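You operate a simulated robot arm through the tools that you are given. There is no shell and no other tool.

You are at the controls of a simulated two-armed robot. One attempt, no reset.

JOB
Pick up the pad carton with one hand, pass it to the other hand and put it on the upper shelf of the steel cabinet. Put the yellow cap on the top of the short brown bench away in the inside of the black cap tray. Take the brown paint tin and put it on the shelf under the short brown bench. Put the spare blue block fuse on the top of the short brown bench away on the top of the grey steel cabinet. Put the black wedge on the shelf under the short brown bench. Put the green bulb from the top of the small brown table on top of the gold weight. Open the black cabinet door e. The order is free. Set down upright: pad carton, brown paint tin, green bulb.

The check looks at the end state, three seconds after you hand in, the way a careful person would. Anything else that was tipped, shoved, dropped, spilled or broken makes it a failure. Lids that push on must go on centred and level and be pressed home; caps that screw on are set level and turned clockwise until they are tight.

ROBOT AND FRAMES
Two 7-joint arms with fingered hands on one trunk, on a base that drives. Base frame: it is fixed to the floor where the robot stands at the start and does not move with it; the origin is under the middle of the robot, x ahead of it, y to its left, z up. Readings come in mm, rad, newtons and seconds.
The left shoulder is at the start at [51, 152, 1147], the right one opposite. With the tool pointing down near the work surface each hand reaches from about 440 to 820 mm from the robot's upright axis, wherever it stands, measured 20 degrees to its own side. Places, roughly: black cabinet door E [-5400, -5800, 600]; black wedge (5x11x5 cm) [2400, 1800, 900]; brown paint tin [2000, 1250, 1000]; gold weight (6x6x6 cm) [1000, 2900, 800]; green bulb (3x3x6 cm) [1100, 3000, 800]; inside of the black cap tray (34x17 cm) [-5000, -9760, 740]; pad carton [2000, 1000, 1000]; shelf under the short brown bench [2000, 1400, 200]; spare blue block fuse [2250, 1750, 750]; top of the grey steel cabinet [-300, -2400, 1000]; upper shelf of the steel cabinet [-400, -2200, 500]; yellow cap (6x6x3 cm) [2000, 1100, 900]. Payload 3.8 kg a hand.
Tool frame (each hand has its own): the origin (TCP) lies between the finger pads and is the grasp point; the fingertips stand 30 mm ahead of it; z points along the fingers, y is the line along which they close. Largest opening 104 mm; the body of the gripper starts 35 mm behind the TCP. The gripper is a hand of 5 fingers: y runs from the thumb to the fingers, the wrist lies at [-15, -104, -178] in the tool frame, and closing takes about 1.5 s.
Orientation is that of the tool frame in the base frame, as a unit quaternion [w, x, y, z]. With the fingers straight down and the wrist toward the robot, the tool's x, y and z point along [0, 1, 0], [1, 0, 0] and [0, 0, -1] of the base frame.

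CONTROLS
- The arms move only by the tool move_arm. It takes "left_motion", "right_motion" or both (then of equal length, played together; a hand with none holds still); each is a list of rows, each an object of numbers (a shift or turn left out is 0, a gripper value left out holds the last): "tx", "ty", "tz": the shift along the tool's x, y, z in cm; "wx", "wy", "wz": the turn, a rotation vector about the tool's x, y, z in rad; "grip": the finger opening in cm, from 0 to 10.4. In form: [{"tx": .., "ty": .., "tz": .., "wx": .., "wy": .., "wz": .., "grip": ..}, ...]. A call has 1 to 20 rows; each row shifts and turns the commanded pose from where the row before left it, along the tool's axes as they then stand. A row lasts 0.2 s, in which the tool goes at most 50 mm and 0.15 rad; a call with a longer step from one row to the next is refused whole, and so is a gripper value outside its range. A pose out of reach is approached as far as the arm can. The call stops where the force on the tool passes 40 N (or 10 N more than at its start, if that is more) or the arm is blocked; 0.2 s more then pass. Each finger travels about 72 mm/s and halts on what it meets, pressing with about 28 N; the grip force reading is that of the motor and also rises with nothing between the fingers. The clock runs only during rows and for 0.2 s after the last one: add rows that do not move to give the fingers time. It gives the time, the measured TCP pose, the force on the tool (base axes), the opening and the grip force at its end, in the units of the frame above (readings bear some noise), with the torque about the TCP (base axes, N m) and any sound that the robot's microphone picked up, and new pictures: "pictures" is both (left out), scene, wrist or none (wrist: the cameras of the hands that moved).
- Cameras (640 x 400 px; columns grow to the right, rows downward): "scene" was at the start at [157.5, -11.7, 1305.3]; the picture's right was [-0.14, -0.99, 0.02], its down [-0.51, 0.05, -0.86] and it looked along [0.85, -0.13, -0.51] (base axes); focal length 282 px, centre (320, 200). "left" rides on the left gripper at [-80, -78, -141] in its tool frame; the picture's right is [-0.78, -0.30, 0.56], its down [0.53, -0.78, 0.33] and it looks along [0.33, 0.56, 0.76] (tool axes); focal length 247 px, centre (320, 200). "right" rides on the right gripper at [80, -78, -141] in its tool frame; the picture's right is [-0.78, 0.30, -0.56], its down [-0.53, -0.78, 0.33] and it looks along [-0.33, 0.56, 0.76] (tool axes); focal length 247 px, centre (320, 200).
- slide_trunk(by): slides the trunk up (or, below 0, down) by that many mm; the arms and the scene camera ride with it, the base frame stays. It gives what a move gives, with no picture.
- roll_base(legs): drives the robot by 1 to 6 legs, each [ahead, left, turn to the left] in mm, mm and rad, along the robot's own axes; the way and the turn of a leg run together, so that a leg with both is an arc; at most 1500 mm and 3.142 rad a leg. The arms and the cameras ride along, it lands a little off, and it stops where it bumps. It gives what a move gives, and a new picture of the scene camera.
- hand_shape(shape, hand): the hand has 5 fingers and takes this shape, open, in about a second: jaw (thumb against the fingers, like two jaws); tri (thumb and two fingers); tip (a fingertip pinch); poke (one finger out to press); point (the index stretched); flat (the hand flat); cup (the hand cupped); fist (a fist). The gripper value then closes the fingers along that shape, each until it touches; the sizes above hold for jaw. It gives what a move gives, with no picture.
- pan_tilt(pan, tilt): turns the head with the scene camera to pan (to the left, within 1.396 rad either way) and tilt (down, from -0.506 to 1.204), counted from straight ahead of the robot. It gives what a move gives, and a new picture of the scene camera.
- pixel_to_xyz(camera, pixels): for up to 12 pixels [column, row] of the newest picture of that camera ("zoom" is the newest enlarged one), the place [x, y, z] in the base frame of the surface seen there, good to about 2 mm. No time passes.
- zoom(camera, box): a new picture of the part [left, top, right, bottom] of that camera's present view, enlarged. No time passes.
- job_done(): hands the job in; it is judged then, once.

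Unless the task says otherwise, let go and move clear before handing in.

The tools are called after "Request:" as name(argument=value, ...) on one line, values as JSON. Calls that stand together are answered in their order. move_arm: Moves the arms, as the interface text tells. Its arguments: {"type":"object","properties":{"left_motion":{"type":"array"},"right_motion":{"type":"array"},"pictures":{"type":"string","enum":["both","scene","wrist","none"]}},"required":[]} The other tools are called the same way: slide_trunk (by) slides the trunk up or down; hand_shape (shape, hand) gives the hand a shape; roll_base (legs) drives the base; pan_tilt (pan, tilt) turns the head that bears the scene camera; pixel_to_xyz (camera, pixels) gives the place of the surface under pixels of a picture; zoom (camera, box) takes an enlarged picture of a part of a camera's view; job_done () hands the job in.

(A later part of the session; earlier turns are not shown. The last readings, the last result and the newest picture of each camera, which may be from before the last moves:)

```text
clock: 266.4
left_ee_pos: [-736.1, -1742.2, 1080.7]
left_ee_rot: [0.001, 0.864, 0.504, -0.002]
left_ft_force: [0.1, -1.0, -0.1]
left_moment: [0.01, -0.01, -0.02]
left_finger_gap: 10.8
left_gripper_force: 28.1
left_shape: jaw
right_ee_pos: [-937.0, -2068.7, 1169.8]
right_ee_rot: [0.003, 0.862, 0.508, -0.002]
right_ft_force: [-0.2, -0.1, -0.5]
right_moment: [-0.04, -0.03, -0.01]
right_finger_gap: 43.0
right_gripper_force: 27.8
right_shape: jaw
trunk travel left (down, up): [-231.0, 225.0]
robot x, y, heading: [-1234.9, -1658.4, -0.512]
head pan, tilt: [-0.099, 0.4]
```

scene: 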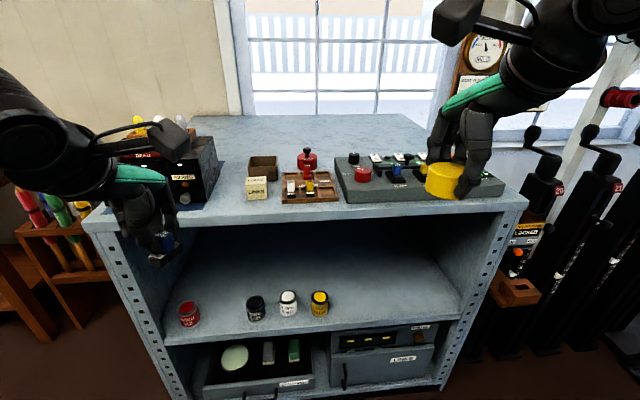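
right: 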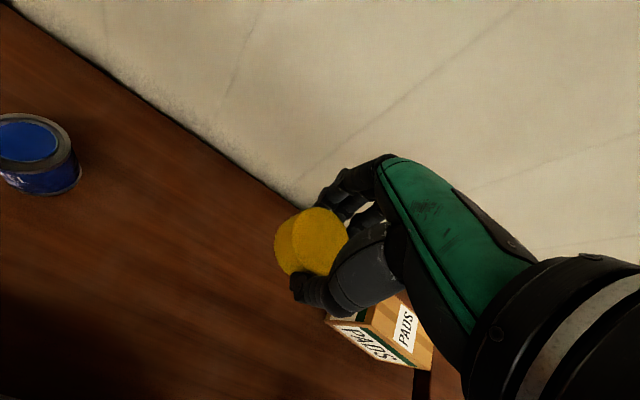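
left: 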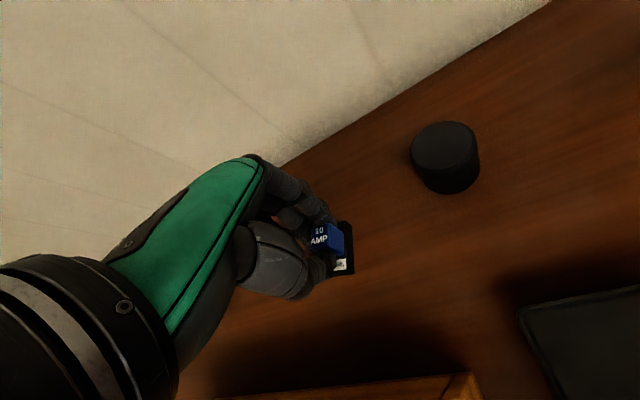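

A clear front view of the cabinet: top with a black box, brown box, LINKS block, rack and panel; upper shelf with four tins near the front. I'll measure free spots.

Request:
zoom(camera="scene", box=[80, 100, 540, 400])

Request:
pixel_to_xyz(camera="scene", pixels=[[110, 222], [522, 205], [232, 185], [225, 205], [210, 195], [245, 195], [180, 335], [455, 325], [188, 314], [319, 304], [250, 280], [400, 290]])

```text
1.33 times, centred on (310, 250) of scene
```

zoom: 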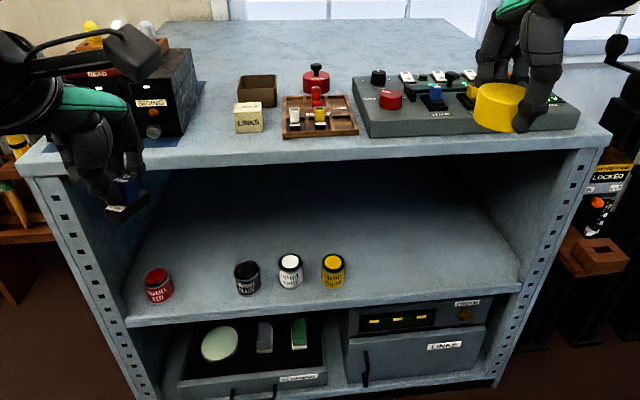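

```text
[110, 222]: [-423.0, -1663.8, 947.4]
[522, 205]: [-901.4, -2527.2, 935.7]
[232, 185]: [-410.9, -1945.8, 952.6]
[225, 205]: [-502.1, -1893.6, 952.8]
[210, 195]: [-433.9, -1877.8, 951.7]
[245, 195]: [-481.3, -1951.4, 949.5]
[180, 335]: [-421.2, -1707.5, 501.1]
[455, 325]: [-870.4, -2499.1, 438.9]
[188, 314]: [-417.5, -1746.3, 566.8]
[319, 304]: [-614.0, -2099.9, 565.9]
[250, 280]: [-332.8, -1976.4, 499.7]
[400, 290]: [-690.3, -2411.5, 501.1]
```

Request:
pixel_to_xyz(camera="scene", pixels=[[225, 150], [243, 150], [265, 156], [250, 178], [278, 180], [247, 196], [268, 197], [222, 160], [232, 168], [216, 175], [205, 140], [320, 140]])

```text
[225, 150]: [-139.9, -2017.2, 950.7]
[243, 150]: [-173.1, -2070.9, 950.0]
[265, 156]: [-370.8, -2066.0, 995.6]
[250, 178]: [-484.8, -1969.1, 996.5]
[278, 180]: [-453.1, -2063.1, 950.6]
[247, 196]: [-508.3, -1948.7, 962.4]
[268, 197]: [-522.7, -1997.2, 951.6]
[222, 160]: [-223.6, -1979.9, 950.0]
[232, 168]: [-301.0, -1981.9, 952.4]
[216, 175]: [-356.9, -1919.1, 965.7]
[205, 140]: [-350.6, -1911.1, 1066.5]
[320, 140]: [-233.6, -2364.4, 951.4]
```

I'll put the fuse on the free rear area of the top, near (-273,-2067). Raise the trunk 150 mm for clearance, then drive in (right 94, ahead 375).

Request:
slide_trunk(by=150)

Request:
roll_base(legs=[[0, -94, 0], [375, 0, 0]])

Request:
pan_tilt(pan=0.15, tilt=0.7)

```text
clock: 268.1
left_ee_pos: [-736.4, -1741.6, 1231.3]
left_ee_rot: [0.001, 0.864, 0.503, -0.002]
left_ft_force: [-0.4, 0.7, -0.3]
left_moment: [-0.01, 0.0, 0.01]
left_finger_gap: 10.5
left_gripper_force: 27.8
left_shape: jaw
right_ee_pos: [-938.9, -2069.3, 1319.8]
right_ee_rot: [0.002, 0.861, 0.508, -0.003]
right_ft_force: [0.6, -1.0, -1.8]
right_moment: [0.03, -0.01, 0.01]
right_finger_gap: 42.7
right_gripper_force: 27.8
right_shape: jaw
trunk travel left (down, up): [-381.0, 75.0]
robot x, y, heading: [-1237.3, -1660.8, -0.514]
head pan, tilt: [-0.099, 0.4]
```

```text
clock: 271.2
left_ee_pos: [-461.8, -2009.3, 1232.2]
left_ee_rot: [0.001, 0.864, 0.503, -0.002]
left_ft_force: [-0.6, -0.2, 0.4]
left_moment: [-0.03, 0.01, 0.04]
left_finger_gap: 10.4
left_gripper_force: 28.4
left_shape: jaw
right_ee_pos: [-664.2, -2336.0, 1321.5]
right_ee_rot: [0.003, 0.861, 0.508, -0.002]
right_ft_force: [-0.4, -0.1, 0.5]
right_moment: [0.01, 0.03, 0.02]
right_finger_gap: 43.4
right_gripper_force: 28.1
right_shape: jaw
trunk travel left (down, up): [-381.0, 75.0]
robot x, y, heading: [-958.7, -1928.2, -0.509]
head pan, tilt: [-0.099, 0.4]
```

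scene: 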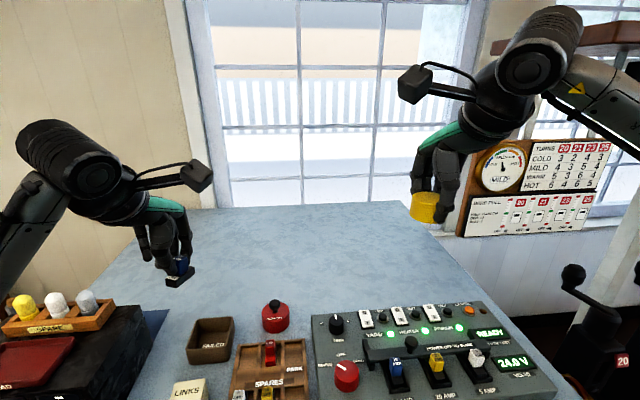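

```text
clock: 272.0
left_ee_pos: [-459.9, -2012.4, 1231.9]
left_ee_rot: [0.001, 0.865, 0.502, -0.002]
left_ft_force: [-0.5, -0.1, -1.0]
left_moment: [-0.05, -0.02, -0.01]
left_finger_gap: 10.5
left_gripper_force: 27.9
left_shape: jaw
right_ee_pos: [-661.9, -2337.7, 1320.1]
right_ee_rot: [0.001, 0.861, 0.508, -0.003]
right_ft_force: [0.0, -0.1, -0.6]
right_moment: [0.03, 0.0, 0.02]
right_finger_gap: 43.1
right_gripper_force: 28.4
right_shape: jaw
trunk travel left (down, up): [-381.0, 75.0]
robot x, y, heading: [-962.2, -1930.2, -0.512]
head pan, tilt: [0.15, 0.7]
```

scene: 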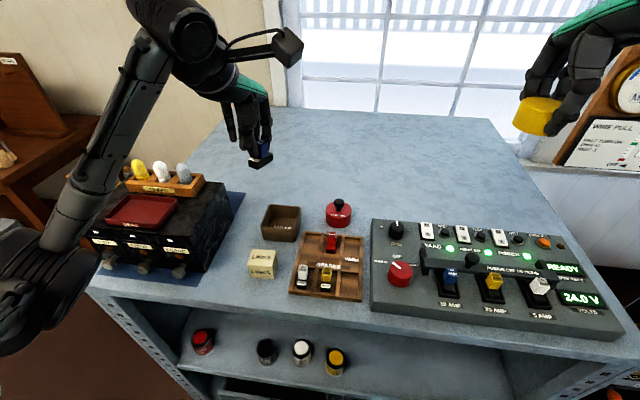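

The rear of the top is wide open. I'll confirm the target spot and its surroundings.

Request:
pixel_to_xyz(camera="scene", pixels=[[290, 180], [300, 165], [260, 190], [282, 207], [338, 205], [242, 195], [320, 175], [285, 240]])

```text
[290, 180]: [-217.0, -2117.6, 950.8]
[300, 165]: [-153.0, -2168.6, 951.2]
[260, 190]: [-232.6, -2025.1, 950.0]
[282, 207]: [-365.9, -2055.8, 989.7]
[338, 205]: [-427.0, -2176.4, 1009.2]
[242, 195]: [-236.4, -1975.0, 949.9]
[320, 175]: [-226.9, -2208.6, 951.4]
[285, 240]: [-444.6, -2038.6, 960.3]
```

Target (-250,-2080) is clear. I'll move the fuse over it and down to just above the surface.

Request:
move_arm(left_motion=[{"ty": 4.32, "tx": 0.9}, {"ty": 4.32, "tx": 0.9}, {"ty": 4.32, "tx": 0.9}, {"ty": 4.32, "tx": 0.9}, {"ty": 4.32, "tx": 0.9}, {"tz": 4.4}, {"tz": 4.4}, {"tz": 4.4}, {"tz": 4.4}, {"tz": 4.4}, {}], pictures="both")

```text
clock: 274.4
left_ee_pos: [-249.8, -2080.2, 1012.0]
left_ee_rot: [0.001, 0.865, 0.501, -0.002]
left_ft_force: [0.2, 0.7, -0.3]
left_moment: [-0.02, 0.01, 0.0]
left_finger_gap: 10.4
left_gripper_force: 27.6
left_shape: jaw
right_ee_pos: [-663.4, -2337.2, 1319.9]
right_ee_rot: [0.002, 0.862, 0.507, -0.002]
right_ft_force: [0.6, 0.0, 0.0]
right_moment: [0.0, 0.0, -0.01]
right_finger_gap: 43.3
right_gripper_force: 28.0
right_shape: jaw
trunk travel left (down, up): [-381.0, 75.0]
robot x, y, heading: [-962.2, -1928.6, -0.514]
head pan, tilt: [0.15, 0.7]
```

scene: 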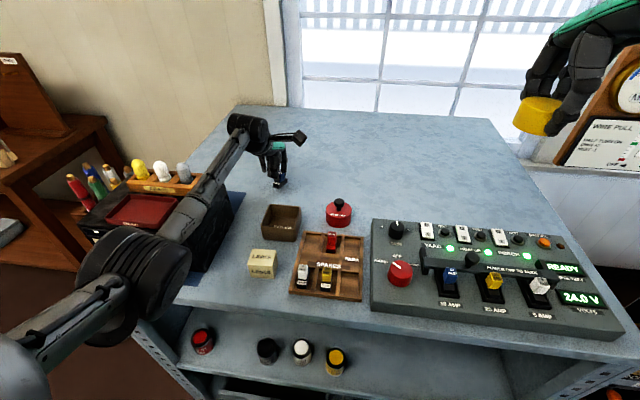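
left: 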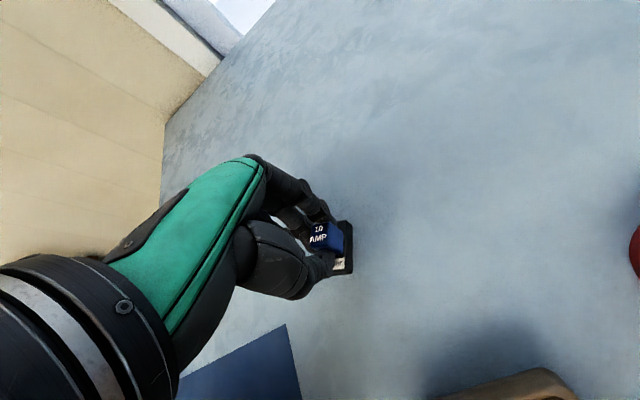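

Request:
move_arm(left_motion=[{"tz": 0.5}, {"tz": 0.3}, {"tz": 0.15}, {"tz": 0.1}, {"tz": 0.1}, {}], pictures="none")

```text
clock: 275.8
left_ee_pos: [-251.1, -2078.9, 999.2]
left_ee_rot: [0.001, 0.864, 0.503, -0.002]
left_ft_force: [0.6, 0.9, 1.3]
left_moment: [-0.03, -0.02, -0.01]
left_finger_gap: 10.5
left_gripper_force: 27.8
left_shape: jaw
right_ee_pos: [-662.2, -2337.2, 1321.0]
right_ee_rot: [0.002, 0.861, 0.508, -0.002]
right_ft_force: [-0.6, 0.6, -0.3]
right_moment: [0.01, 0.01, -0.02]
right_finger_gap: 43.1
right_gripper_force: 27.9
right_shape: jaw
trunk travel left (down, up): [-381.0, 75.0]
robot x, y, heading: [-958.4, -1927.6, -0.514]
head pan, tilt: [0.15, 0.7]
```

Request:
move_arm(left_motion=[{"tz": 0.1}, {"tz": 0.1}, {}], pictures="none")

```text
clock: 276.6
left_ee_pos: [-249.4, -2081.2, 998.0]
left_ee_rot: [0.003, 0.865, 0.502, -0.002]
left_ft_force: [-1.3, 0.2, 5.6]
left_moment: [-0.08, -0.07, 0.0]
left_finger_gap: 10.3
left_gripper_force: 28.3
left_shape: jaw
right_ee_pos: [-665.0, -2336.7, 1320.9]
right_ee_rot: [0.003, 0.861, 0.508, -0.002]
right_ft_force: [0.2, -0.7, -0.3]
right_moment: [0.02, 0.0, 0.02]
right_finger_gap: 43.0
right_gripper_force: 28.3
right_shape: jaw
trunk travel left (down, up): [-381.0, 75.0]
robot x, y, heading: [-960.4, -1929.6, -0.515]
head pan, tilt: [0.15, 0.7]
```

Contact (+5.6 N). I'll open and lift away.

Request:
move_arm(left_motion=[{"grip": 2}, {"grip": 4}, {"grip": 5.5}, {}, {}, {"tz": -2}, {"tz": -4}, {"tz": -4}, {"tz": -4}, {}], pictures="wrist")

Request:
zoom(camera="left", box=[220, 130, 480, 330])

```text
clock: 278.8
left_ee_pos: [-250.6, -2080.4, 1138.2]
left_ee_rot: [0.0, 0.865, 0.502, -0.003]
left_ft_force: [0.3, 1.6, 0.7]
left_moment: [-0.02, 0.02, 0.02]
left_finger_gap: 54.8
left_gripper_force: 0.0
left_shape: jaw
right_ee_pos: [-663.0, -2337.7, 1320.9]
right_ee_rot: [0.002, 0.861, 0.508, -0.002]
right_ft_force: [1.2, -0.5, 0.2]
right_moment: [0.03, 0.0, 0.0]
right_finger_gap: 43.1
right_gripper_force: 27.8
right_shape: jaw
trunk travel left (down, up): [-381.0, 75.0]
robot x, y, heading: [-959.2, -1928.5, -0.517]
head pan, tilt: [0.15, 0.7]
```

left: 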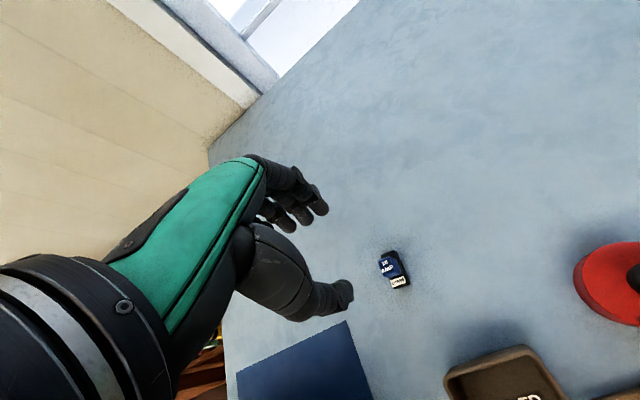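

```text
2.00 times, centred on (350, 230) of left
```

zoom: 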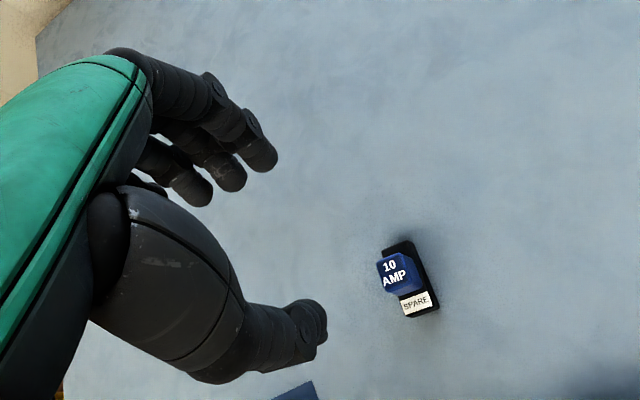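

The fuse stands on the cabinet top. I'll retract the left hand, back off and head along the aisle toward the cap tray.

Request:
move_arm(left_motion=[{"tz": -4}, {"tz": -4}, {"ty": -4.3}, {"ty": -4.3}, {"ty": -4.3}, {"ty": -4.3}, {"ty": -4.3}, {}], pictures="none")

Request:
roll_base(legs=[[-500, 0, 0]])

Request:
pan_tilt(pan=-1.35, tilt=0.1)

```text
clock: 280.6
left_ee_pos: [-436.3, -1974.8, 1218.5]
left_ee_rot: [0.0, 0.864, 0.503, -0.003]
left_ft_force: [0.4, -0.5, -0.6]
left_moment: [-0.02, 0.01, 0.01]
left_finger_gap: 54.4
left_gripper_force: 0.1
left_shape: jaw
right_ee_pos: [-663.7, -2337.4, 1320.0]
right_ee_rot: [0.001, 0.862, 0.507, -0.002]
right_ft_force: [0.0, -0.5, -0.7]
right_moment: [0.04, 0.01, -0.02]
right_finger_gap: 43.3
right_gripper_force: 27.8
right_shape: jaw
trunk travel left (down, up): [-381.0, 75.0]
robot x, y, heading: [-960.2, -1927.6, -0.513]
head pan, tilt: [0.15, 0.7]
```

```text
clock: 283.6
left_ee_pos: [-870.6, -1725.8, 1218.1]
left_ee_rot: [0.0, 0.862, 0.506, -0.003]
left_ft_force: [-0.2, 1.1, 0.0]
left_moment: [-0.01, 0.03, -0.01]
left_finger_gap: 55.0
left_gripper_force: 0.0
left_shape: jaw
right_ee_pos: [-1095.3, -2091.1, 1319.9]
right_ee_rot: [0.002, 0.859, 0.512, -0.002]
right_ft_force: [0.6, 0.7, -0.3]
right_moment: [0.0, 0.01, 0.02]
right_finger_gap: 43.1
right_gripper_force: 28.3
right_shape: jaw
trunk travel left (down, up): [-381.0, 75.0]
robot x, y, heading: [-1396.2, -1683.5, -0.508]
head pan, tilt: [0.15, 0.7]
```

scene: 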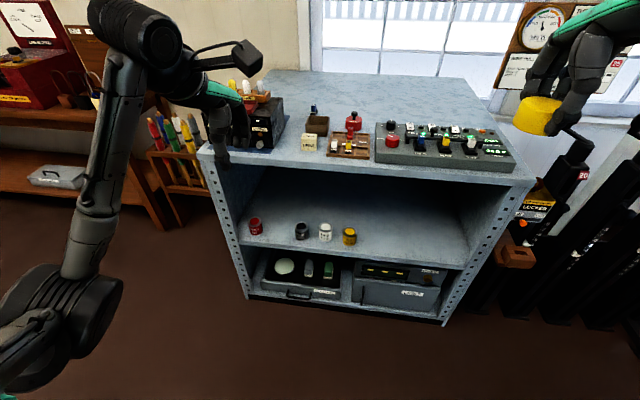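

```text
clock: 285.2
left_ee_pos: [-873.1, -1723.8, 1218.8]
left_ee_rot: [0.0, 0.862, 0.506, -0.002]
left_ft_force: [-0.6, -0.9, -0.1]
left_moment: [0.0, -0.03, 0.0]
left_finger_gap: 54.9
left_gripper_force: 0.2
left_shape: jaw
right_ee_pos: [-1095.4, -2090.9, 1321.7]
right_ee_rot: [0.002, 0.859, 0.511, -0.002]
right_ft_force: [-0.9, 0.6, -0.5]
right_moment: [0.01, 0.01, 0.01]
right_finger_gap: 43.5
right_gripper_force: 28.1
right_shape: jaw
trunk travel left (down, up): [-381.0, 75.0]
robot x, y, heading: [-1398.6, -1680.7, -0.513]
head pan, tilt: [-1.349, 0.099]
```

scene: 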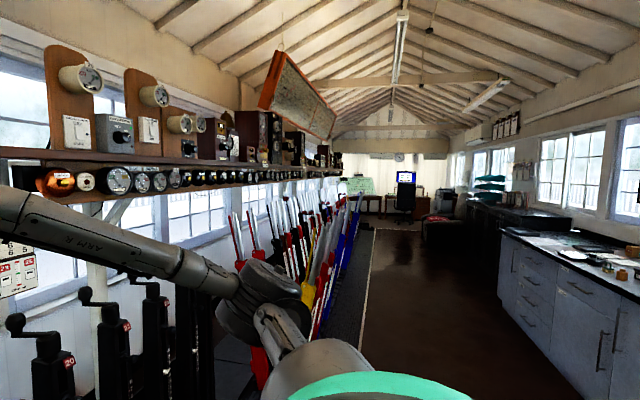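

The aisle continues between a lever frame (left) and counters (right). I'll measure the free corridor before turning.

Request:
pixel_to_xyz(camera="scene", pixels=[[372, 240], [368, 270], [378, 225], [500, 300], [520, 340], [460, 232], [440, 215], [560, 260], [425, 235], [300, 290], [330, 300], [400, 230]])

Request:
zoom(camera="scene", box=[300, 120, 560, 280])

```text
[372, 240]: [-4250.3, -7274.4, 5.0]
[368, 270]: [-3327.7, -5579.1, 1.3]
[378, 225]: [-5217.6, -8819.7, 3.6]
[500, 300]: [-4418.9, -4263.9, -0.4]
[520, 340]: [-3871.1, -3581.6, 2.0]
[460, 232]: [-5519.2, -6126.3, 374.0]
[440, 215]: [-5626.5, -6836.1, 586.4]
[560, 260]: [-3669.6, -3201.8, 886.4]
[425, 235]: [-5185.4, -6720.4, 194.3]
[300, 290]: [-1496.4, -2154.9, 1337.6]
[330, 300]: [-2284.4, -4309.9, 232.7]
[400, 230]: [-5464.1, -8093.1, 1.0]
```

```text
2.46 times, centred on (430, 200) of scene
```

zoom: 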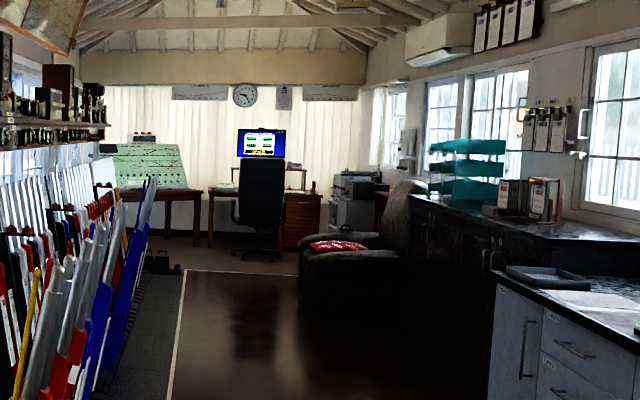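

Free corridor: v from about -1050 (mat edge) to -2480 (counters). I'll back to mid-aisle, turn right to face along it, and drive forward in legs.

Request:
roll_base(legs=[[-420, 0, 0], [0, 0, -1.555]])

Request:
pan_tilt(pan=0.0, tilt=0.15)

```text
clock: 291.6
left_ee_pos: [-1800.4, -2000.9, 1218.2]
left_ee_rot: [-0.001, 0.97, -0.245, -0.003]
left_ft_force: [0.4, 0.5, -0.1]
left_moment: [0.0, -0.02, -0.04]
left_finger_gap: 54.6
left_gripper_force: 0.1
left_shape: jaw
right_ee_pos: [-2169.0, -1783.6, 1320.6]
right_ee_rot: [0.001, 0.971, -0.239, -0.003]
right_ft_force: [0.3, -0.3, 0.5]
right_moment: [-0.02, 0.01, 0.0]
right_finger_gap: 43.0
right_gripper_force: 27.6
right_shape: jaw
trunk travel left (down, up): [-381.0, 75.0]
robot x, y, heading: [-1764.7, -1476.4, -2.06]
head pan, tilt: [-1.349, 0.099]
```

scene: 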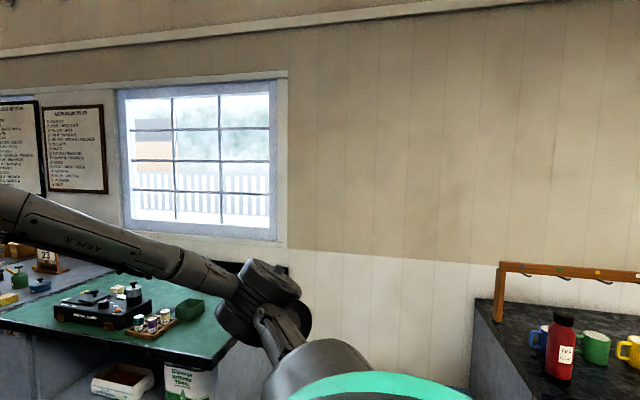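

```text
clock: 293.1
left_ee_pos: [-1800.3, -1999.8, 1218.6]
left_ee_rot: [-0.001, 0.97, -0.244, -0.002]
left_ft_force: [-0.4, 0.0, -0.8]
left_moment: [-0.01, -0.02, -0.02]
left_finger_gap: 54.8
left_gripper_force: 0.0
left_shape: jaw
right_ee_pos: [-2168.1, -1782.2, 1320.5]
right_ee_rot: [0.0, 0.971, -0.24, -0.004]
right_ft_force: [-0.3, -0.2, 0.2]
right_moment: [0.01, -0.01, 0.02]
right_finger_gap: 43.1
right_gripper_force: 28.1
right_shape: jaw
trunk travel left (down, up): [-381.0, 75.0]
robot x, y, heading: [-1765.2, -1475.2, -2.062]
head pan, tilt: [0.0, 0.15]
```

scene: 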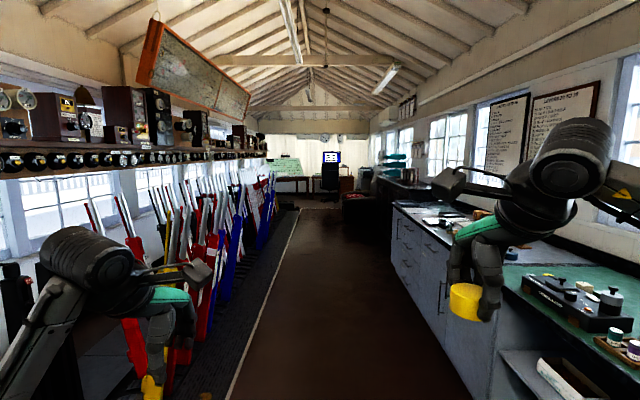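

Corridor clear ahead. I'll drive 4 x 1400 mm along it.

Request:
roll_base(legs=[[1400, 0, 0], [1400, 0, 0], [1400, 0, 0], [1400, 0, 0]])

Request:
pan_tilt(pan=0.0, tilt=0.2)

```text
clock: 320.0
left_ee_pos: [-4383.4, -7035.7, 1219.1]
left_ee_rot: [-0.001, 0.967, -0.255, -0.002]
left_ft_force: [-0.8, -0.4, 0.4]
left_moment: [0.0, 0.0, -0.02]
left_finger_gap: 54.8
left_gripper_force: 0.1
left_shape: jaw
right_ee_pos: [-4748.5, -6810.3, 1321.0]
right_ee_rot: [0.0, 0.968, -0.249, -0.003]
right_ft_force: [0.5, -0.9, 0.2]
right_moment: [-0.01, 0.0, 0.01]
right_finger_gap: 42.8
right_gripper_force: 27.6
right_shape: jaw
trunk travel left (down, up): [-381.0, 75.0]
robot x, y, heading: [-4340.3, -6511.7, -2.085]
head pan, tilt: [0.0, 0.15]
```

scene: 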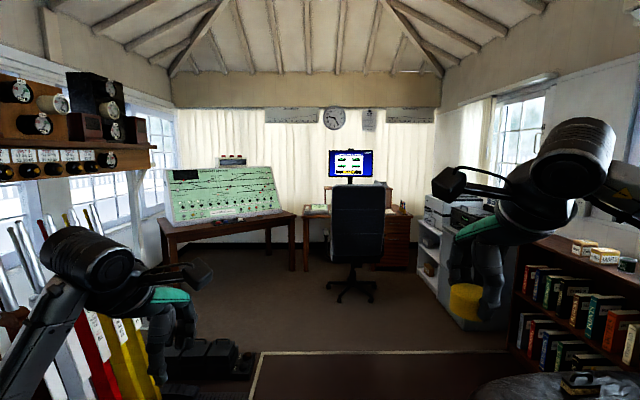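

```text
clock: 320.7
left_ee_pos: [-4385.8, -7036.1, 1218.4]
left_ee_rot: [-0.001, 0.967, -0.254, -0.002]
left_ft_force: [0.2, 0.1, -0.4]
left_moment: [0.01, 0.01, 0.02]
left_finger_gap: 54.9
left_gripper_force: 0.1
left_shape: jaw
right_ee_pos: [-4747.8, -6810.2, 1320.9]
right_ee_rot: [0.0, 0.968, -0.249, -0.004]
right_ft_force: [0.3, 0.6, -0.3]
right_moment: [-0.01, 0.03, -0.02]
right_finger_gap: 43.0
right_gripper_force: 28.0
right_shape: jaw
trunk travel left (down, up): [-381.0, 75.0]
robot x, y, heading: [-4342.0, -6512.3, -2.087]
head pan, tilt: [0.0, 0.201]
```

scene: 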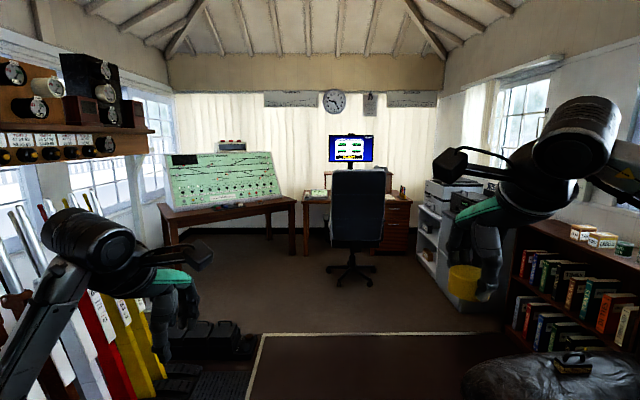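

The far end: a desk with the green panel at left (165-295, 150-265) and a computer desk. I'll zoom to find the black cap tray.

Request:
zoom(camera="scene", box=[150, 130, 420, 280])

Request:
pixel_to_xyz(camera="scene", pixels=[[165, 210], [293, 200], [240, 205], [210, 208], [270, 202], [318, 205], [400, 205], [330, 197], [350, 270], [230, 340], [300, 330], [355, 190]])

```text
2.37 times, centred on (285, 205) of scene
```

zoom: 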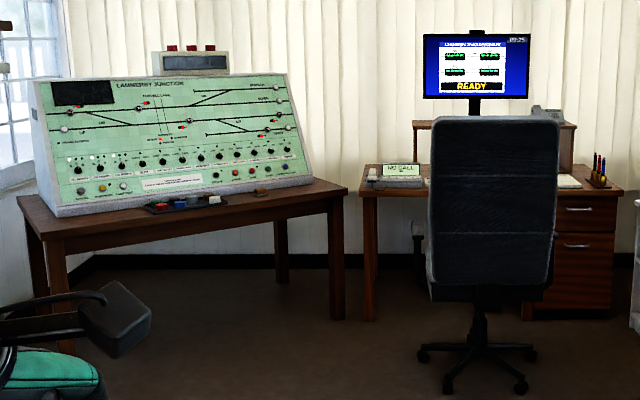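

```text
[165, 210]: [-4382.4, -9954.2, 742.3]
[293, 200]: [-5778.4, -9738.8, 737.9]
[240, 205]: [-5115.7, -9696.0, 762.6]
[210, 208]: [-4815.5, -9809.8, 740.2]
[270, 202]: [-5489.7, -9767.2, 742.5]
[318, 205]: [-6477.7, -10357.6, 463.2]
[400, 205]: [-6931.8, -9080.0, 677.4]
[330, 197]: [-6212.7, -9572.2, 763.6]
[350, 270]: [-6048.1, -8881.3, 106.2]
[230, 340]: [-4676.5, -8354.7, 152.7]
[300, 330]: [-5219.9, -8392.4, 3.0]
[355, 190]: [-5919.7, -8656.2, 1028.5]
```

The black cap tray is at zoom (185,203) on the front of the green-panel desk. A black thing lies on the floor near (200,340); I'll measure it for a safe path.

Request:
zoom(camera="scene", box=[140, 280, 420, 400])

Request:
pixel_to_xyz(camera="scene", pixels=[[255, 340], [240, 350], [235, 322], [215, 320], [185, 322], [260, 365], [250, 330], [355, 300], [330, 285], [385, 285]])

Request:
pixel_to_xyz(camera="zoom", pixels=[[300, 150], [250, 180], [240, 130], [200, 160]])

```text
2.29 times, centred on (280, 340) of scene
```

zoom: 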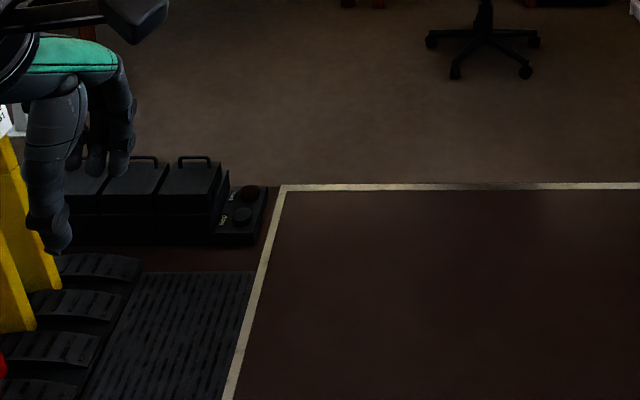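

```text
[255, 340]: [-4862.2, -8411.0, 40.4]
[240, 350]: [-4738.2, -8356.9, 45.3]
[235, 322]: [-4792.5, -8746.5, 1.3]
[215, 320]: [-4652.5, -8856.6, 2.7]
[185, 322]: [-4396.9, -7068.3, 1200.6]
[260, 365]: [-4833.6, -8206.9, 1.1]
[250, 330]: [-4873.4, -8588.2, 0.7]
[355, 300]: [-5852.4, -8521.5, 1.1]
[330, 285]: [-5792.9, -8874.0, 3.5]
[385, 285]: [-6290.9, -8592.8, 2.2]
```

```text
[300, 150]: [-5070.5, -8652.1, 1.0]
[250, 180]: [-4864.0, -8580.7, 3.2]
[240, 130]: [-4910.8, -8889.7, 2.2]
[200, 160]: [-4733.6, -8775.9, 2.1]
```

The foot-pedal unit ends at x≈-4900 (y -8300..-8620) and the chair base is near (-6048,-8881). I'll go via (-5300,-8400), then turn to face the desk.

Request:
roll_base(legs=[[1058, 49, 0], [1058, 49, 0]])

Request:
pan_tilt(pan=0.2, tilt=0.3)

```text
clock: 331.3
left_ee_pos: [-5319.8, -8951.8, 1219.0]
left_ee_rot: [-0.001, 0.971, -0.241, -0.002]
left_ft_force: [0.1, -0.2, -0.1]
left_moment: [0.01, 0.01, 0.01]
left_finger_gap: 54.5
left_gripper_force: 0.1
left_shape: jaw
right_ee_pos: [-5691.0, -8735.6, 1320.8]
right_ee_rot: [0.0, 0.972, -0.236, -0.002]
right_ft_force: [-0.6, 0.2, -0.9]
right_moment: [-0.01, -0.02, -0.01]
right_finger_gap: 42.9
right_gripper_force: 28.3
right_shape: jaw
trunk travel left (down, up): [-381.0, 75.0]
robot x, y, heading: [-5290.7, -8426.8, -2.058]
head pan, tilt: [0.0, 0.201]
```

scene: 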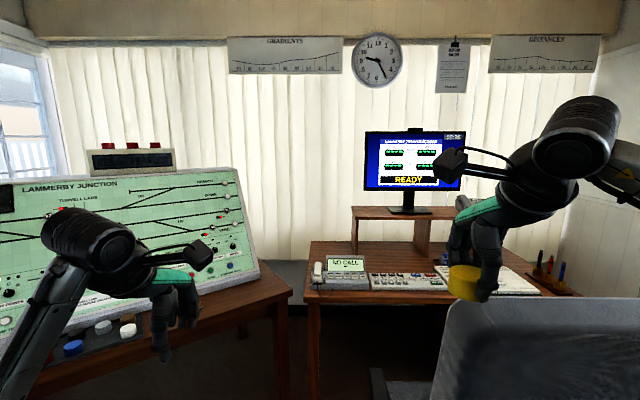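

```text
clock: 332.0
left_ee_pos: [-5321.5, -8953.2, 1218.1]
left_ee_rot: [-0.001, 0.97, -0.241, -0.002]
left_ft_force: [0.1, -0.3, -0.2]
left_moment: [0.02, 0.01, 0.0]
left_finger_gap: 54.7
left_gripper_force: 0.0
left_shape: jaw
right_ee_pos: [-5690.8, -8737.4, 1321.3]
right_ee_rot: [0.0, 0.972, -0.236, -0.004]
right_ft_force: [-0.1, -0.2, -0.2]
right_moment: [0.0, 0.01, 0.02]
right_finger_gap: 42.8
right_gripper_force: 28.4
right_shape: jaw
trunk travel left (down, up): [-381.0, 75.0]
robot x, y, heading: [-5289.7, -8429.0, -2.057]
head pan, tilt: [0.201, 0.3]
```

scene: 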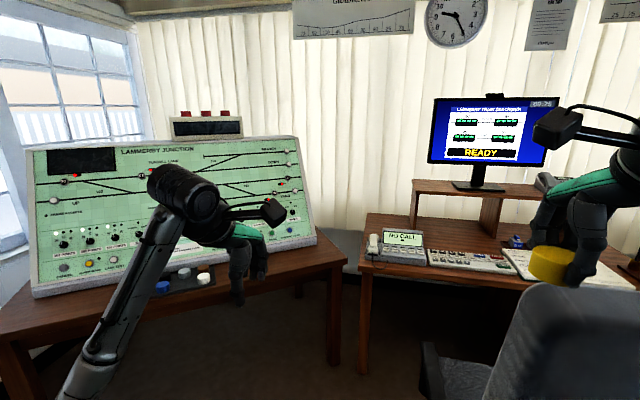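

I'll turn left 0.337 rad to face the desk squarely, then look at the tray.

Request:
roll_base(legs=[[0, 0, 0.337]])

Request:
pan_tilt(pan=0.35, tilt=0.35)

```text
clock: 333.4
left_ee_pos: [-5147.0, -8934.1, 1219.3]
left_ee_rot: [-0.001, 0.997, -0.076, -0.003]
left_ft_force: [-0.7, 0.9, 0.5]
left_moment: [0.03, 0.03, -0.03]
left_finger_gap: 54.6
left_gripper_force: 0.0
left_shape: jaw
right_ee_pos: [-5566.5, -8851.2, 1319.8]
right_ee_rot: [0.001, 0.997, -0.071, -0.003]
right_ft_force: [0.4, -0.6, -0.3]
right_moment: [-0.02, -0.03, 0.01]
right_finger_gap: 43.0
right_gripper_force: 27.5
right_shape: jaw
trunk travel left (down, up): [-381.0, 75.0]
robot x, y, heading: [-5290.9, -8428.8, -1.719]
head pan, tilt: [0.201, 0.3]
```

scene: 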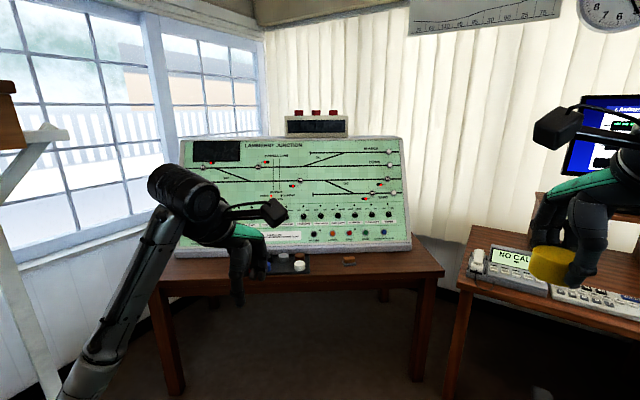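

```text
clock: 334.1
left_ee_pos: [-5147.1, -8932.6, 1218.7]
left_ee_rot: [-0.001, 0.997, -0.076, -0.003]
left_ft_force: [0.3, -0.1, 0.4]
left_moment: [0.01, 0.02, 0.0]
left_finger_gap: 54.8
left_gripper_force: 0.2
left_shape: jaw
right_ee_pos: [-5568.0, -8850.1, 1320.6]
right_ee_rot: [0.0, 0.997, -0.071, -0.005]
right_ft_force: [-0.7, 0.7, 0.3]
right_moment: [-0.01, 0.03, 0.0]
right_finger_gap: 43.2
right_gripper_force: 27.8
right_shape: jaw
trunk travel left (down, up): [-381.0, 75.0]
robot x, y, heading: [-5292.3, -8429.6, -1.716]
head pan, tilt: [0.351, 0.351]
```

scene: 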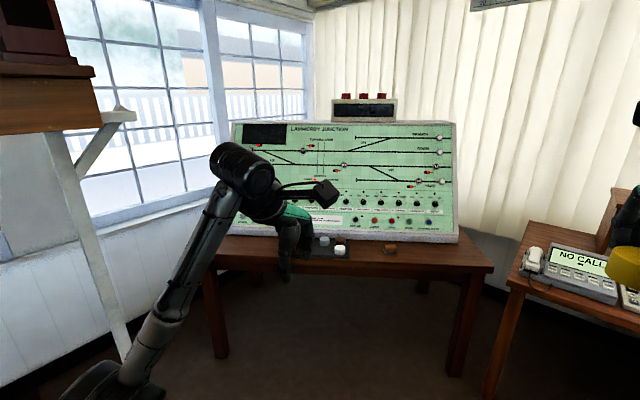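

I'll measure the white bracket post and wall on the left and the tray before choosing the final stand.

Request:
pixel_to_xyz(camera="scene", pixels=[[90, 230], [115, 320], [40, 300], [75, 110], [340, 250], [324, 240], [390, 248], [318, 252], [210, 330], [460, 240], [365, 255], [300, 200]])

Request:
zoom(camera="scene", box=[200, 90, 500, 290])

```text
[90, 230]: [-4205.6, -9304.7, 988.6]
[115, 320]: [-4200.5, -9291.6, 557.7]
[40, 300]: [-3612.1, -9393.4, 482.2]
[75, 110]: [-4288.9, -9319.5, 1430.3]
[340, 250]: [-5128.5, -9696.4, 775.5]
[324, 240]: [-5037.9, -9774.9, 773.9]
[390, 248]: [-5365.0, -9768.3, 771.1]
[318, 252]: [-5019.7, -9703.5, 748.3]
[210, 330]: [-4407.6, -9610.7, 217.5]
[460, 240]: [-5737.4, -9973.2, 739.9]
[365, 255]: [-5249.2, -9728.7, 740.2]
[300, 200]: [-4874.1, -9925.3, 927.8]
```

```text
2.00 times, centred on (350, 190) of scene
```

zoom: 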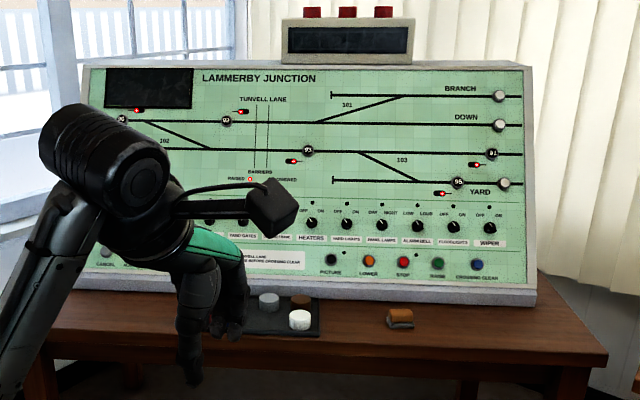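

The post stands at (-4205,-9305), beside where my left elbow would be but clear. I'll drive ahead 600 mm first and view the tray from above.

Request:
roll_base(legs=[[600, 0, 0]])

Request:
pan_tilt(pan=0.6, tilt=0.6)

```text
clock: 337.6
left_ee_pos: [-5228.0, -9540.5, 1219.9]
left_ee_rot: [0.0, 0.998, -0.069, -0.003]
left_ft_force: [-0.1, 0.4, 0.5]
left_moment: [0.02, -0.03, 0.0]
left_finger_gap: 54.9
left_gripper_force: 0.0
left_shape: jaw
right_ee_pos: [-5649.3, -9464.8, 1321.4]
right_ee_rot: [0.001, 0.998, -0.064, -0.005]
right_ft_force: [-0.9, -0.3, 0.1]
right_moment: [-0.01, 0.02, -0.03]
right_finger_gap: 43.0
right_gripper_force: 27.9
right_shape: jaw
trunk travel left (down, up): [-381.0, 75.0]
robot x, y, heading: [-5380.3, -9038.7, -1.708]
head pan, tilt: [0.351, 0.351]
```

scene: 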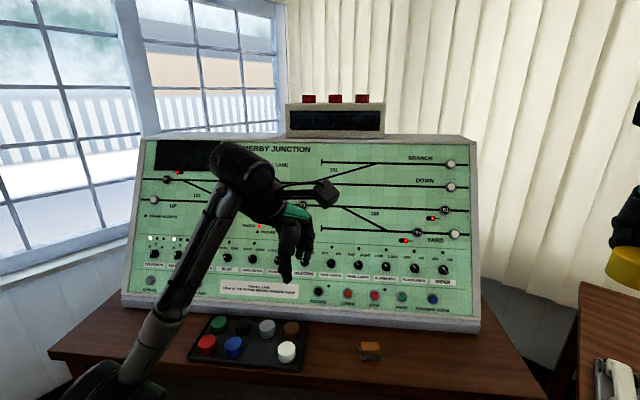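

```text
clock: 338.4
left_ee_pos: [-5227.4, -9540.5, 1218.3]
left_ee_rot: [-0.001, 0.998, -0.069, -0.002]
left_ft_force: [1.2, -0.8, 0.5]
left_moment: [-0.03, -0.03, -0.02]
left_finger_gap: 54.9
left_gripper_force: 0.1
left_shape: jaw
right_ee_pos: [-5650.1, -9465.3, 1320.3]
right_ee_rot: [0.0, 0.998, -0.064, -0.004]
right_ft_force: [0.7, 0.5, -0.3]
right_moment: [0.0, -0.01, 0.0]
right_finger_gap: 43.1
right_gripper_force: 28.3
right_shape: jaw
trunk travel left (down, up): [-381.0, 75.0]
robot x, y, heading: [-5378.4, -9035.5, -1.71]
head pan, tilt: [0.6, 0.6]
```

scene: 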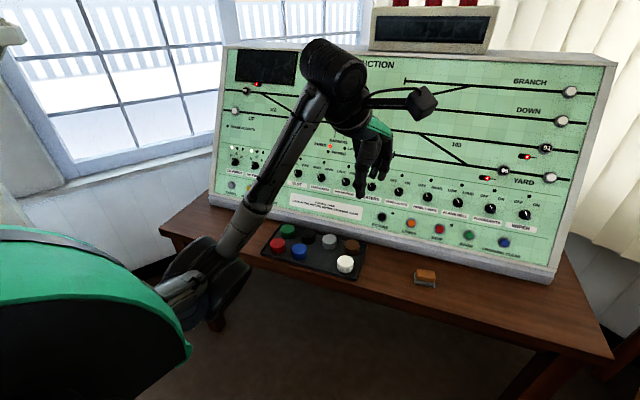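

The tray holds a 2x4 grid of caps with one empty place in the front row between blue and white. I'll measure the tray closely.

Request:
zoom(camera="scene", box=[240, 210, 400, 300])

Request:
pixel_to_xyz(camera="zoom", pixels=[[145, 133], [235, 165], [418, 210], [190, 78], [268, 100], [357, 120], [450, 140], [325, 187], [325, 195], [310, 185], [345, 195], [90, 160]])

```text
4.00 times, centred on (320, 255) of scene
```

zoom: 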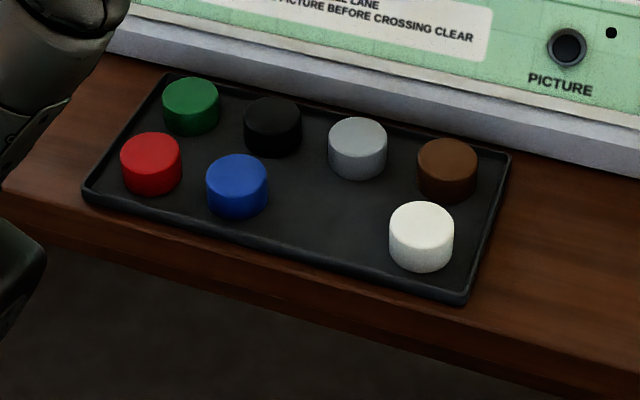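

```text
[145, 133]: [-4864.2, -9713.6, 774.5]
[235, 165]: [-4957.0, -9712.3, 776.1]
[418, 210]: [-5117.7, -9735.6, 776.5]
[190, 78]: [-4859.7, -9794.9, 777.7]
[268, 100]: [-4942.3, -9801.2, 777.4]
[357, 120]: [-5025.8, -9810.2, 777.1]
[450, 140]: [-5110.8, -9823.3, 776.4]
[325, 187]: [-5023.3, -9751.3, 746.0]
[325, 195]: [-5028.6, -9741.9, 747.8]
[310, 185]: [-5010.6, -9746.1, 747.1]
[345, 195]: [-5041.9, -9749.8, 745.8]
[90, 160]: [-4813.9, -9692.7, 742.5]
```

Request:
pixel_to_xyz(camera="zoom", pixels=[[150, 148], [237, 172], [421, 220], [190, 92], [272, 113], [357, 133], [447, 156], [329, 200], [325, 215], [88, 190], [465, 295], [505, 160]])

```text
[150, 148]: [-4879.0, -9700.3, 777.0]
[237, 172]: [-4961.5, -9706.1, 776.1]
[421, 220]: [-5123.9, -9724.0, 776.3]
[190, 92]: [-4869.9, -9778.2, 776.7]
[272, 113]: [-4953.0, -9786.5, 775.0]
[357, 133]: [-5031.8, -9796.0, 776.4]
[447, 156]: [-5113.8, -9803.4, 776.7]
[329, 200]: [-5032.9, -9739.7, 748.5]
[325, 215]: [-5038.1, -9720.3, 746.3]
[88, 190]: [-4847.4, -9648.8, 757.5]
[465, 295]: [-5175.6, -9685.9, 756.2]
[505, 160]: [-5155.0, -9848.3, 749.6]
```

The empty slot's centre is ≈(-5043,-9715), neighbours 82 mm apart. I'll look closely at how my fingers sit around the cap to judge the clearance.

Request:
zoom(camera="right", box=[220, 130, 440, 340])

Request:
pan_tilt(pan=-0.5, tilt=0.1)

Request:
zoom(camera="scene", box=[240, 80, 420, 260])

```text
1.90 times, centred on (330, 235) of right
```

zoom: 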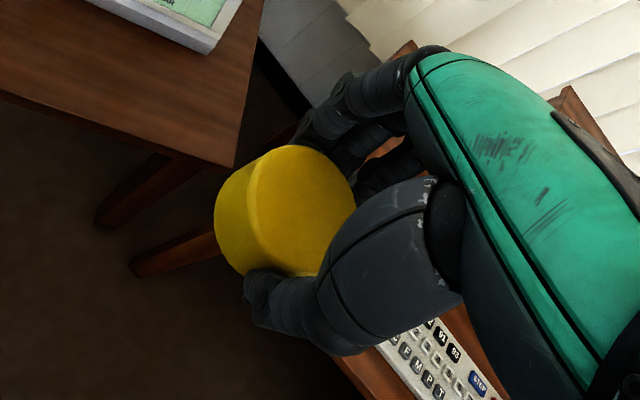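

```text
clock: 339.7
left_ee_pos: [-5227.8, -9540.9, 1218.8]
left_ee_rot: [-0.002, 0.998, -0.07, -0.003]
left_ft_force: [0.9, 0.9, 0.8]
left_moment: [-0.02, -0.01, 0.01]
left_finger_gap: 54.7
left_gripper_force: 0.1
left_shape: jaw
right_ee_pos: [-5650.2, -9464.5, 1321.6]
right_ee_rot: [0.001, 0.998, -0.064, -0.003]
right_ft_force: [-1.0, 0.1, -0.9]
right_moment: [0.01, -0.03, 0.03]
right_finger_gap: 43.2
right_gripper_force: 27.7
right_shape: jaw
trunk travel left (down, up): [-381.0, 75.0]
robot x, y, heading: [-5376.2, -9040.1, -1.706]
head pan, tilt: [-0.499, 0.099]
```

scene: 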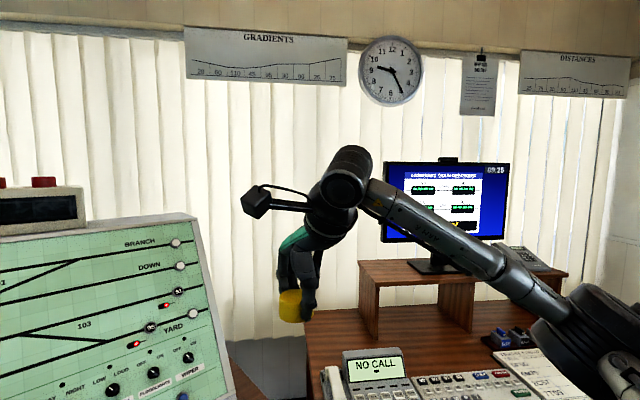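

```text
2.22 times, centred on (330, 170) of scene
```

zoom: 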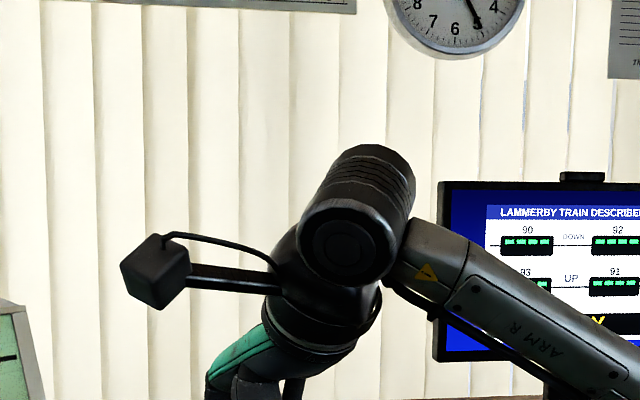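

The tray grid is turned: its heading is ≈-1.466. Aligned with it, thumb in front and fingers in the gap behind will fit. I'll turn left 0.24 rad, slide left 450 mm and go ahead 100 mm.

Request:
roll_base(legs=[[0, 0, 0.24], [0, 450, 0], [100, 0, 0]])

Request:
pan_tilt(pan=-0.15, tilt=0.75)

```text
clock: 343.9
left_ee_pos: [-4670.3, -9538.5, 1220.3]
left_ee_rot: [0.001, 0.999, 0.053, -0.003]
left_ft_force: [-0.4, -0.4, -1.3]
left_moment: [0.01, 0.0, 0.02]
left_finger_gap: 54.9
left_gripper_force: 0.0
left_shape: jaw
right_ee_pos: [-5096.2, -9567.9, 1321.7]
right_ee_rot: [0.003, 0.998, 0.058, -0.003]
right_ft_force: [0.5, -0.1, -0.6]
right_moment: [-0.03, -0.01, -0.02]
right_finger_gap: 43.0
right_gripper_force: 27.9
right_shape: jaw
trunk travel left (down, up): [-381.0, 75.0]
robot x, y, heading: [-4936.0, -9093.6, -1.465]
head pan, tilt: [-0.499, 0.099]
```

scene: 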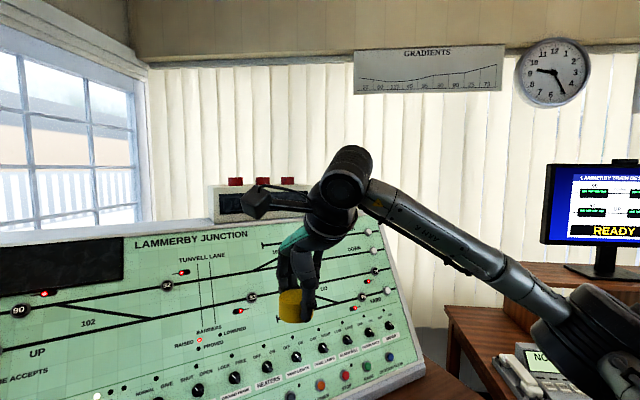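

```text
clock: 345.0
left_ee_pos: [-4670.1, -9542.2, 1218.8]
left_ee_rot: [0.0, 0.999, 0.053, -0.003]
left_ft_force: [0.2, 0.2, 0.0]
left_moment: [0.01, -0.01, 0.01]
left_finger_gap: 55.2
left_gripper_force: 0.0
left_shape: jaw
right_ee_pos: [-5097.3, -9570.4, 1321.6]
right_ee_rot: [0.001, 0.998, 0.058, -0.003]
right_ft_force: [-1.1, 0.4, -0.4]
right_moment: [0.01, 0.01, 0.04]
right_finger_gap: 43.1
right_gripper_force: 27.9
right_shape: jaw
trunk travel left (down, up): [-381.0, 75.0]
robot x, y, heading: [-4937.1, -9093.5, -1.458]
head pan, tilt: [-0.15, 0.75]
```

scene: 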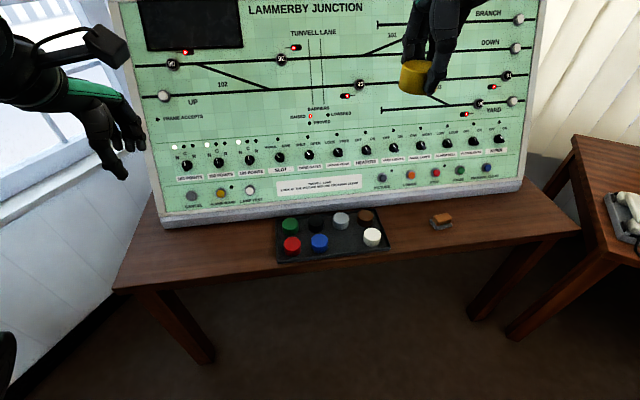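

Request:
zoom(camera="scene", box=[260, 195, 410, 275])

Request:
pixel_to_xyz(camera="zoom", pixels=[[137, 205], [252, 195], [480, 170], [128, 122], [242, 113], [345, 98], [448, 86], [370, 188], [365, 160], [365, 215], [75, 280], [545, 235]])

```text
4.27 times, centred on (335, 235) of scene
```

zoom: 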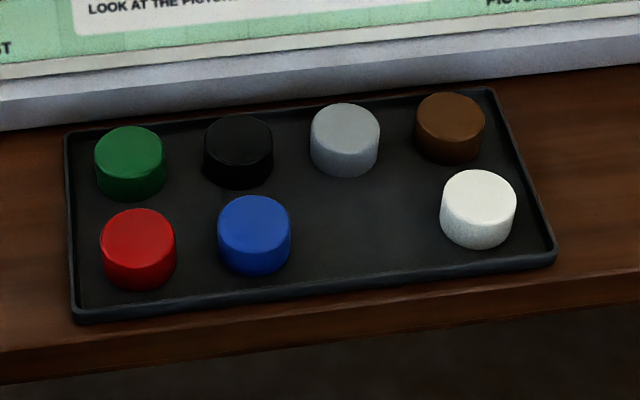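

```text
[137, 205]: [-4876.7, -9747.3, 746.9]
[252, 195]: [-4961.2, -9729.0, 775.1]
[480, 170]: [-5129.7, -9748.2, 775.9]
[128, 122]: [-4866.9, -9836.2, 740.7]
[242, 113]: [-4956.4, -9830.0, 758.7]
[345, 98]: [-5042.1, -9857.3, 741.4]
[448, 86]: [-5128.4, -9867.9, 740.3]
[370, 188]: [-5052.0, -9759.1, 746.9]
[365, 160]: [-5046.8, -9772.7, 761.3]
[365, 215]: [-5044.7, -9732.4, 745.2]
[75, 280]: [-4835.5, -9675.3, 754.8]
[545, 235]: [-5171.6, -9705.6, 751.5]
```

Request:
pixel_to_xyz(camera="zoom", pixels=[[138, 231], [255, 217], [479, 195], [129, 148], [239, 136], [345, 124], [449, 113], [367, 235], [370, 260], [367, 290], [330, 215], [405, 215]])

```text
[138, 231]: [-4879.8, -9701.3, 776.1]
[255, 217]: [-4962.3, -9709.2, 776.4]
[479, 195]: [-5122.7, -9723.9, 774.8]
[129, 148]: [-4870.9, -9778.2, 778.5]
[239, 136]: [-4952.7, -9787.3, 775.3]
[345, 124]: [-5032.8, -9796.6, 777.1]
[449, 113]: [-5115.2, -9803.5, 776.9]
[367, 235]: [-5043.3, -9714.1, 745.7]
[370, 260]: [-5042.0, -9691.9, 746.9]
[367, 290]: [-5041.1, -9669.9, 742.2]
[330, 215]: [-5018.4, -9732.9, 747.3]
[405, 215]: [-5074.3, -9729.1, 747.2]
```

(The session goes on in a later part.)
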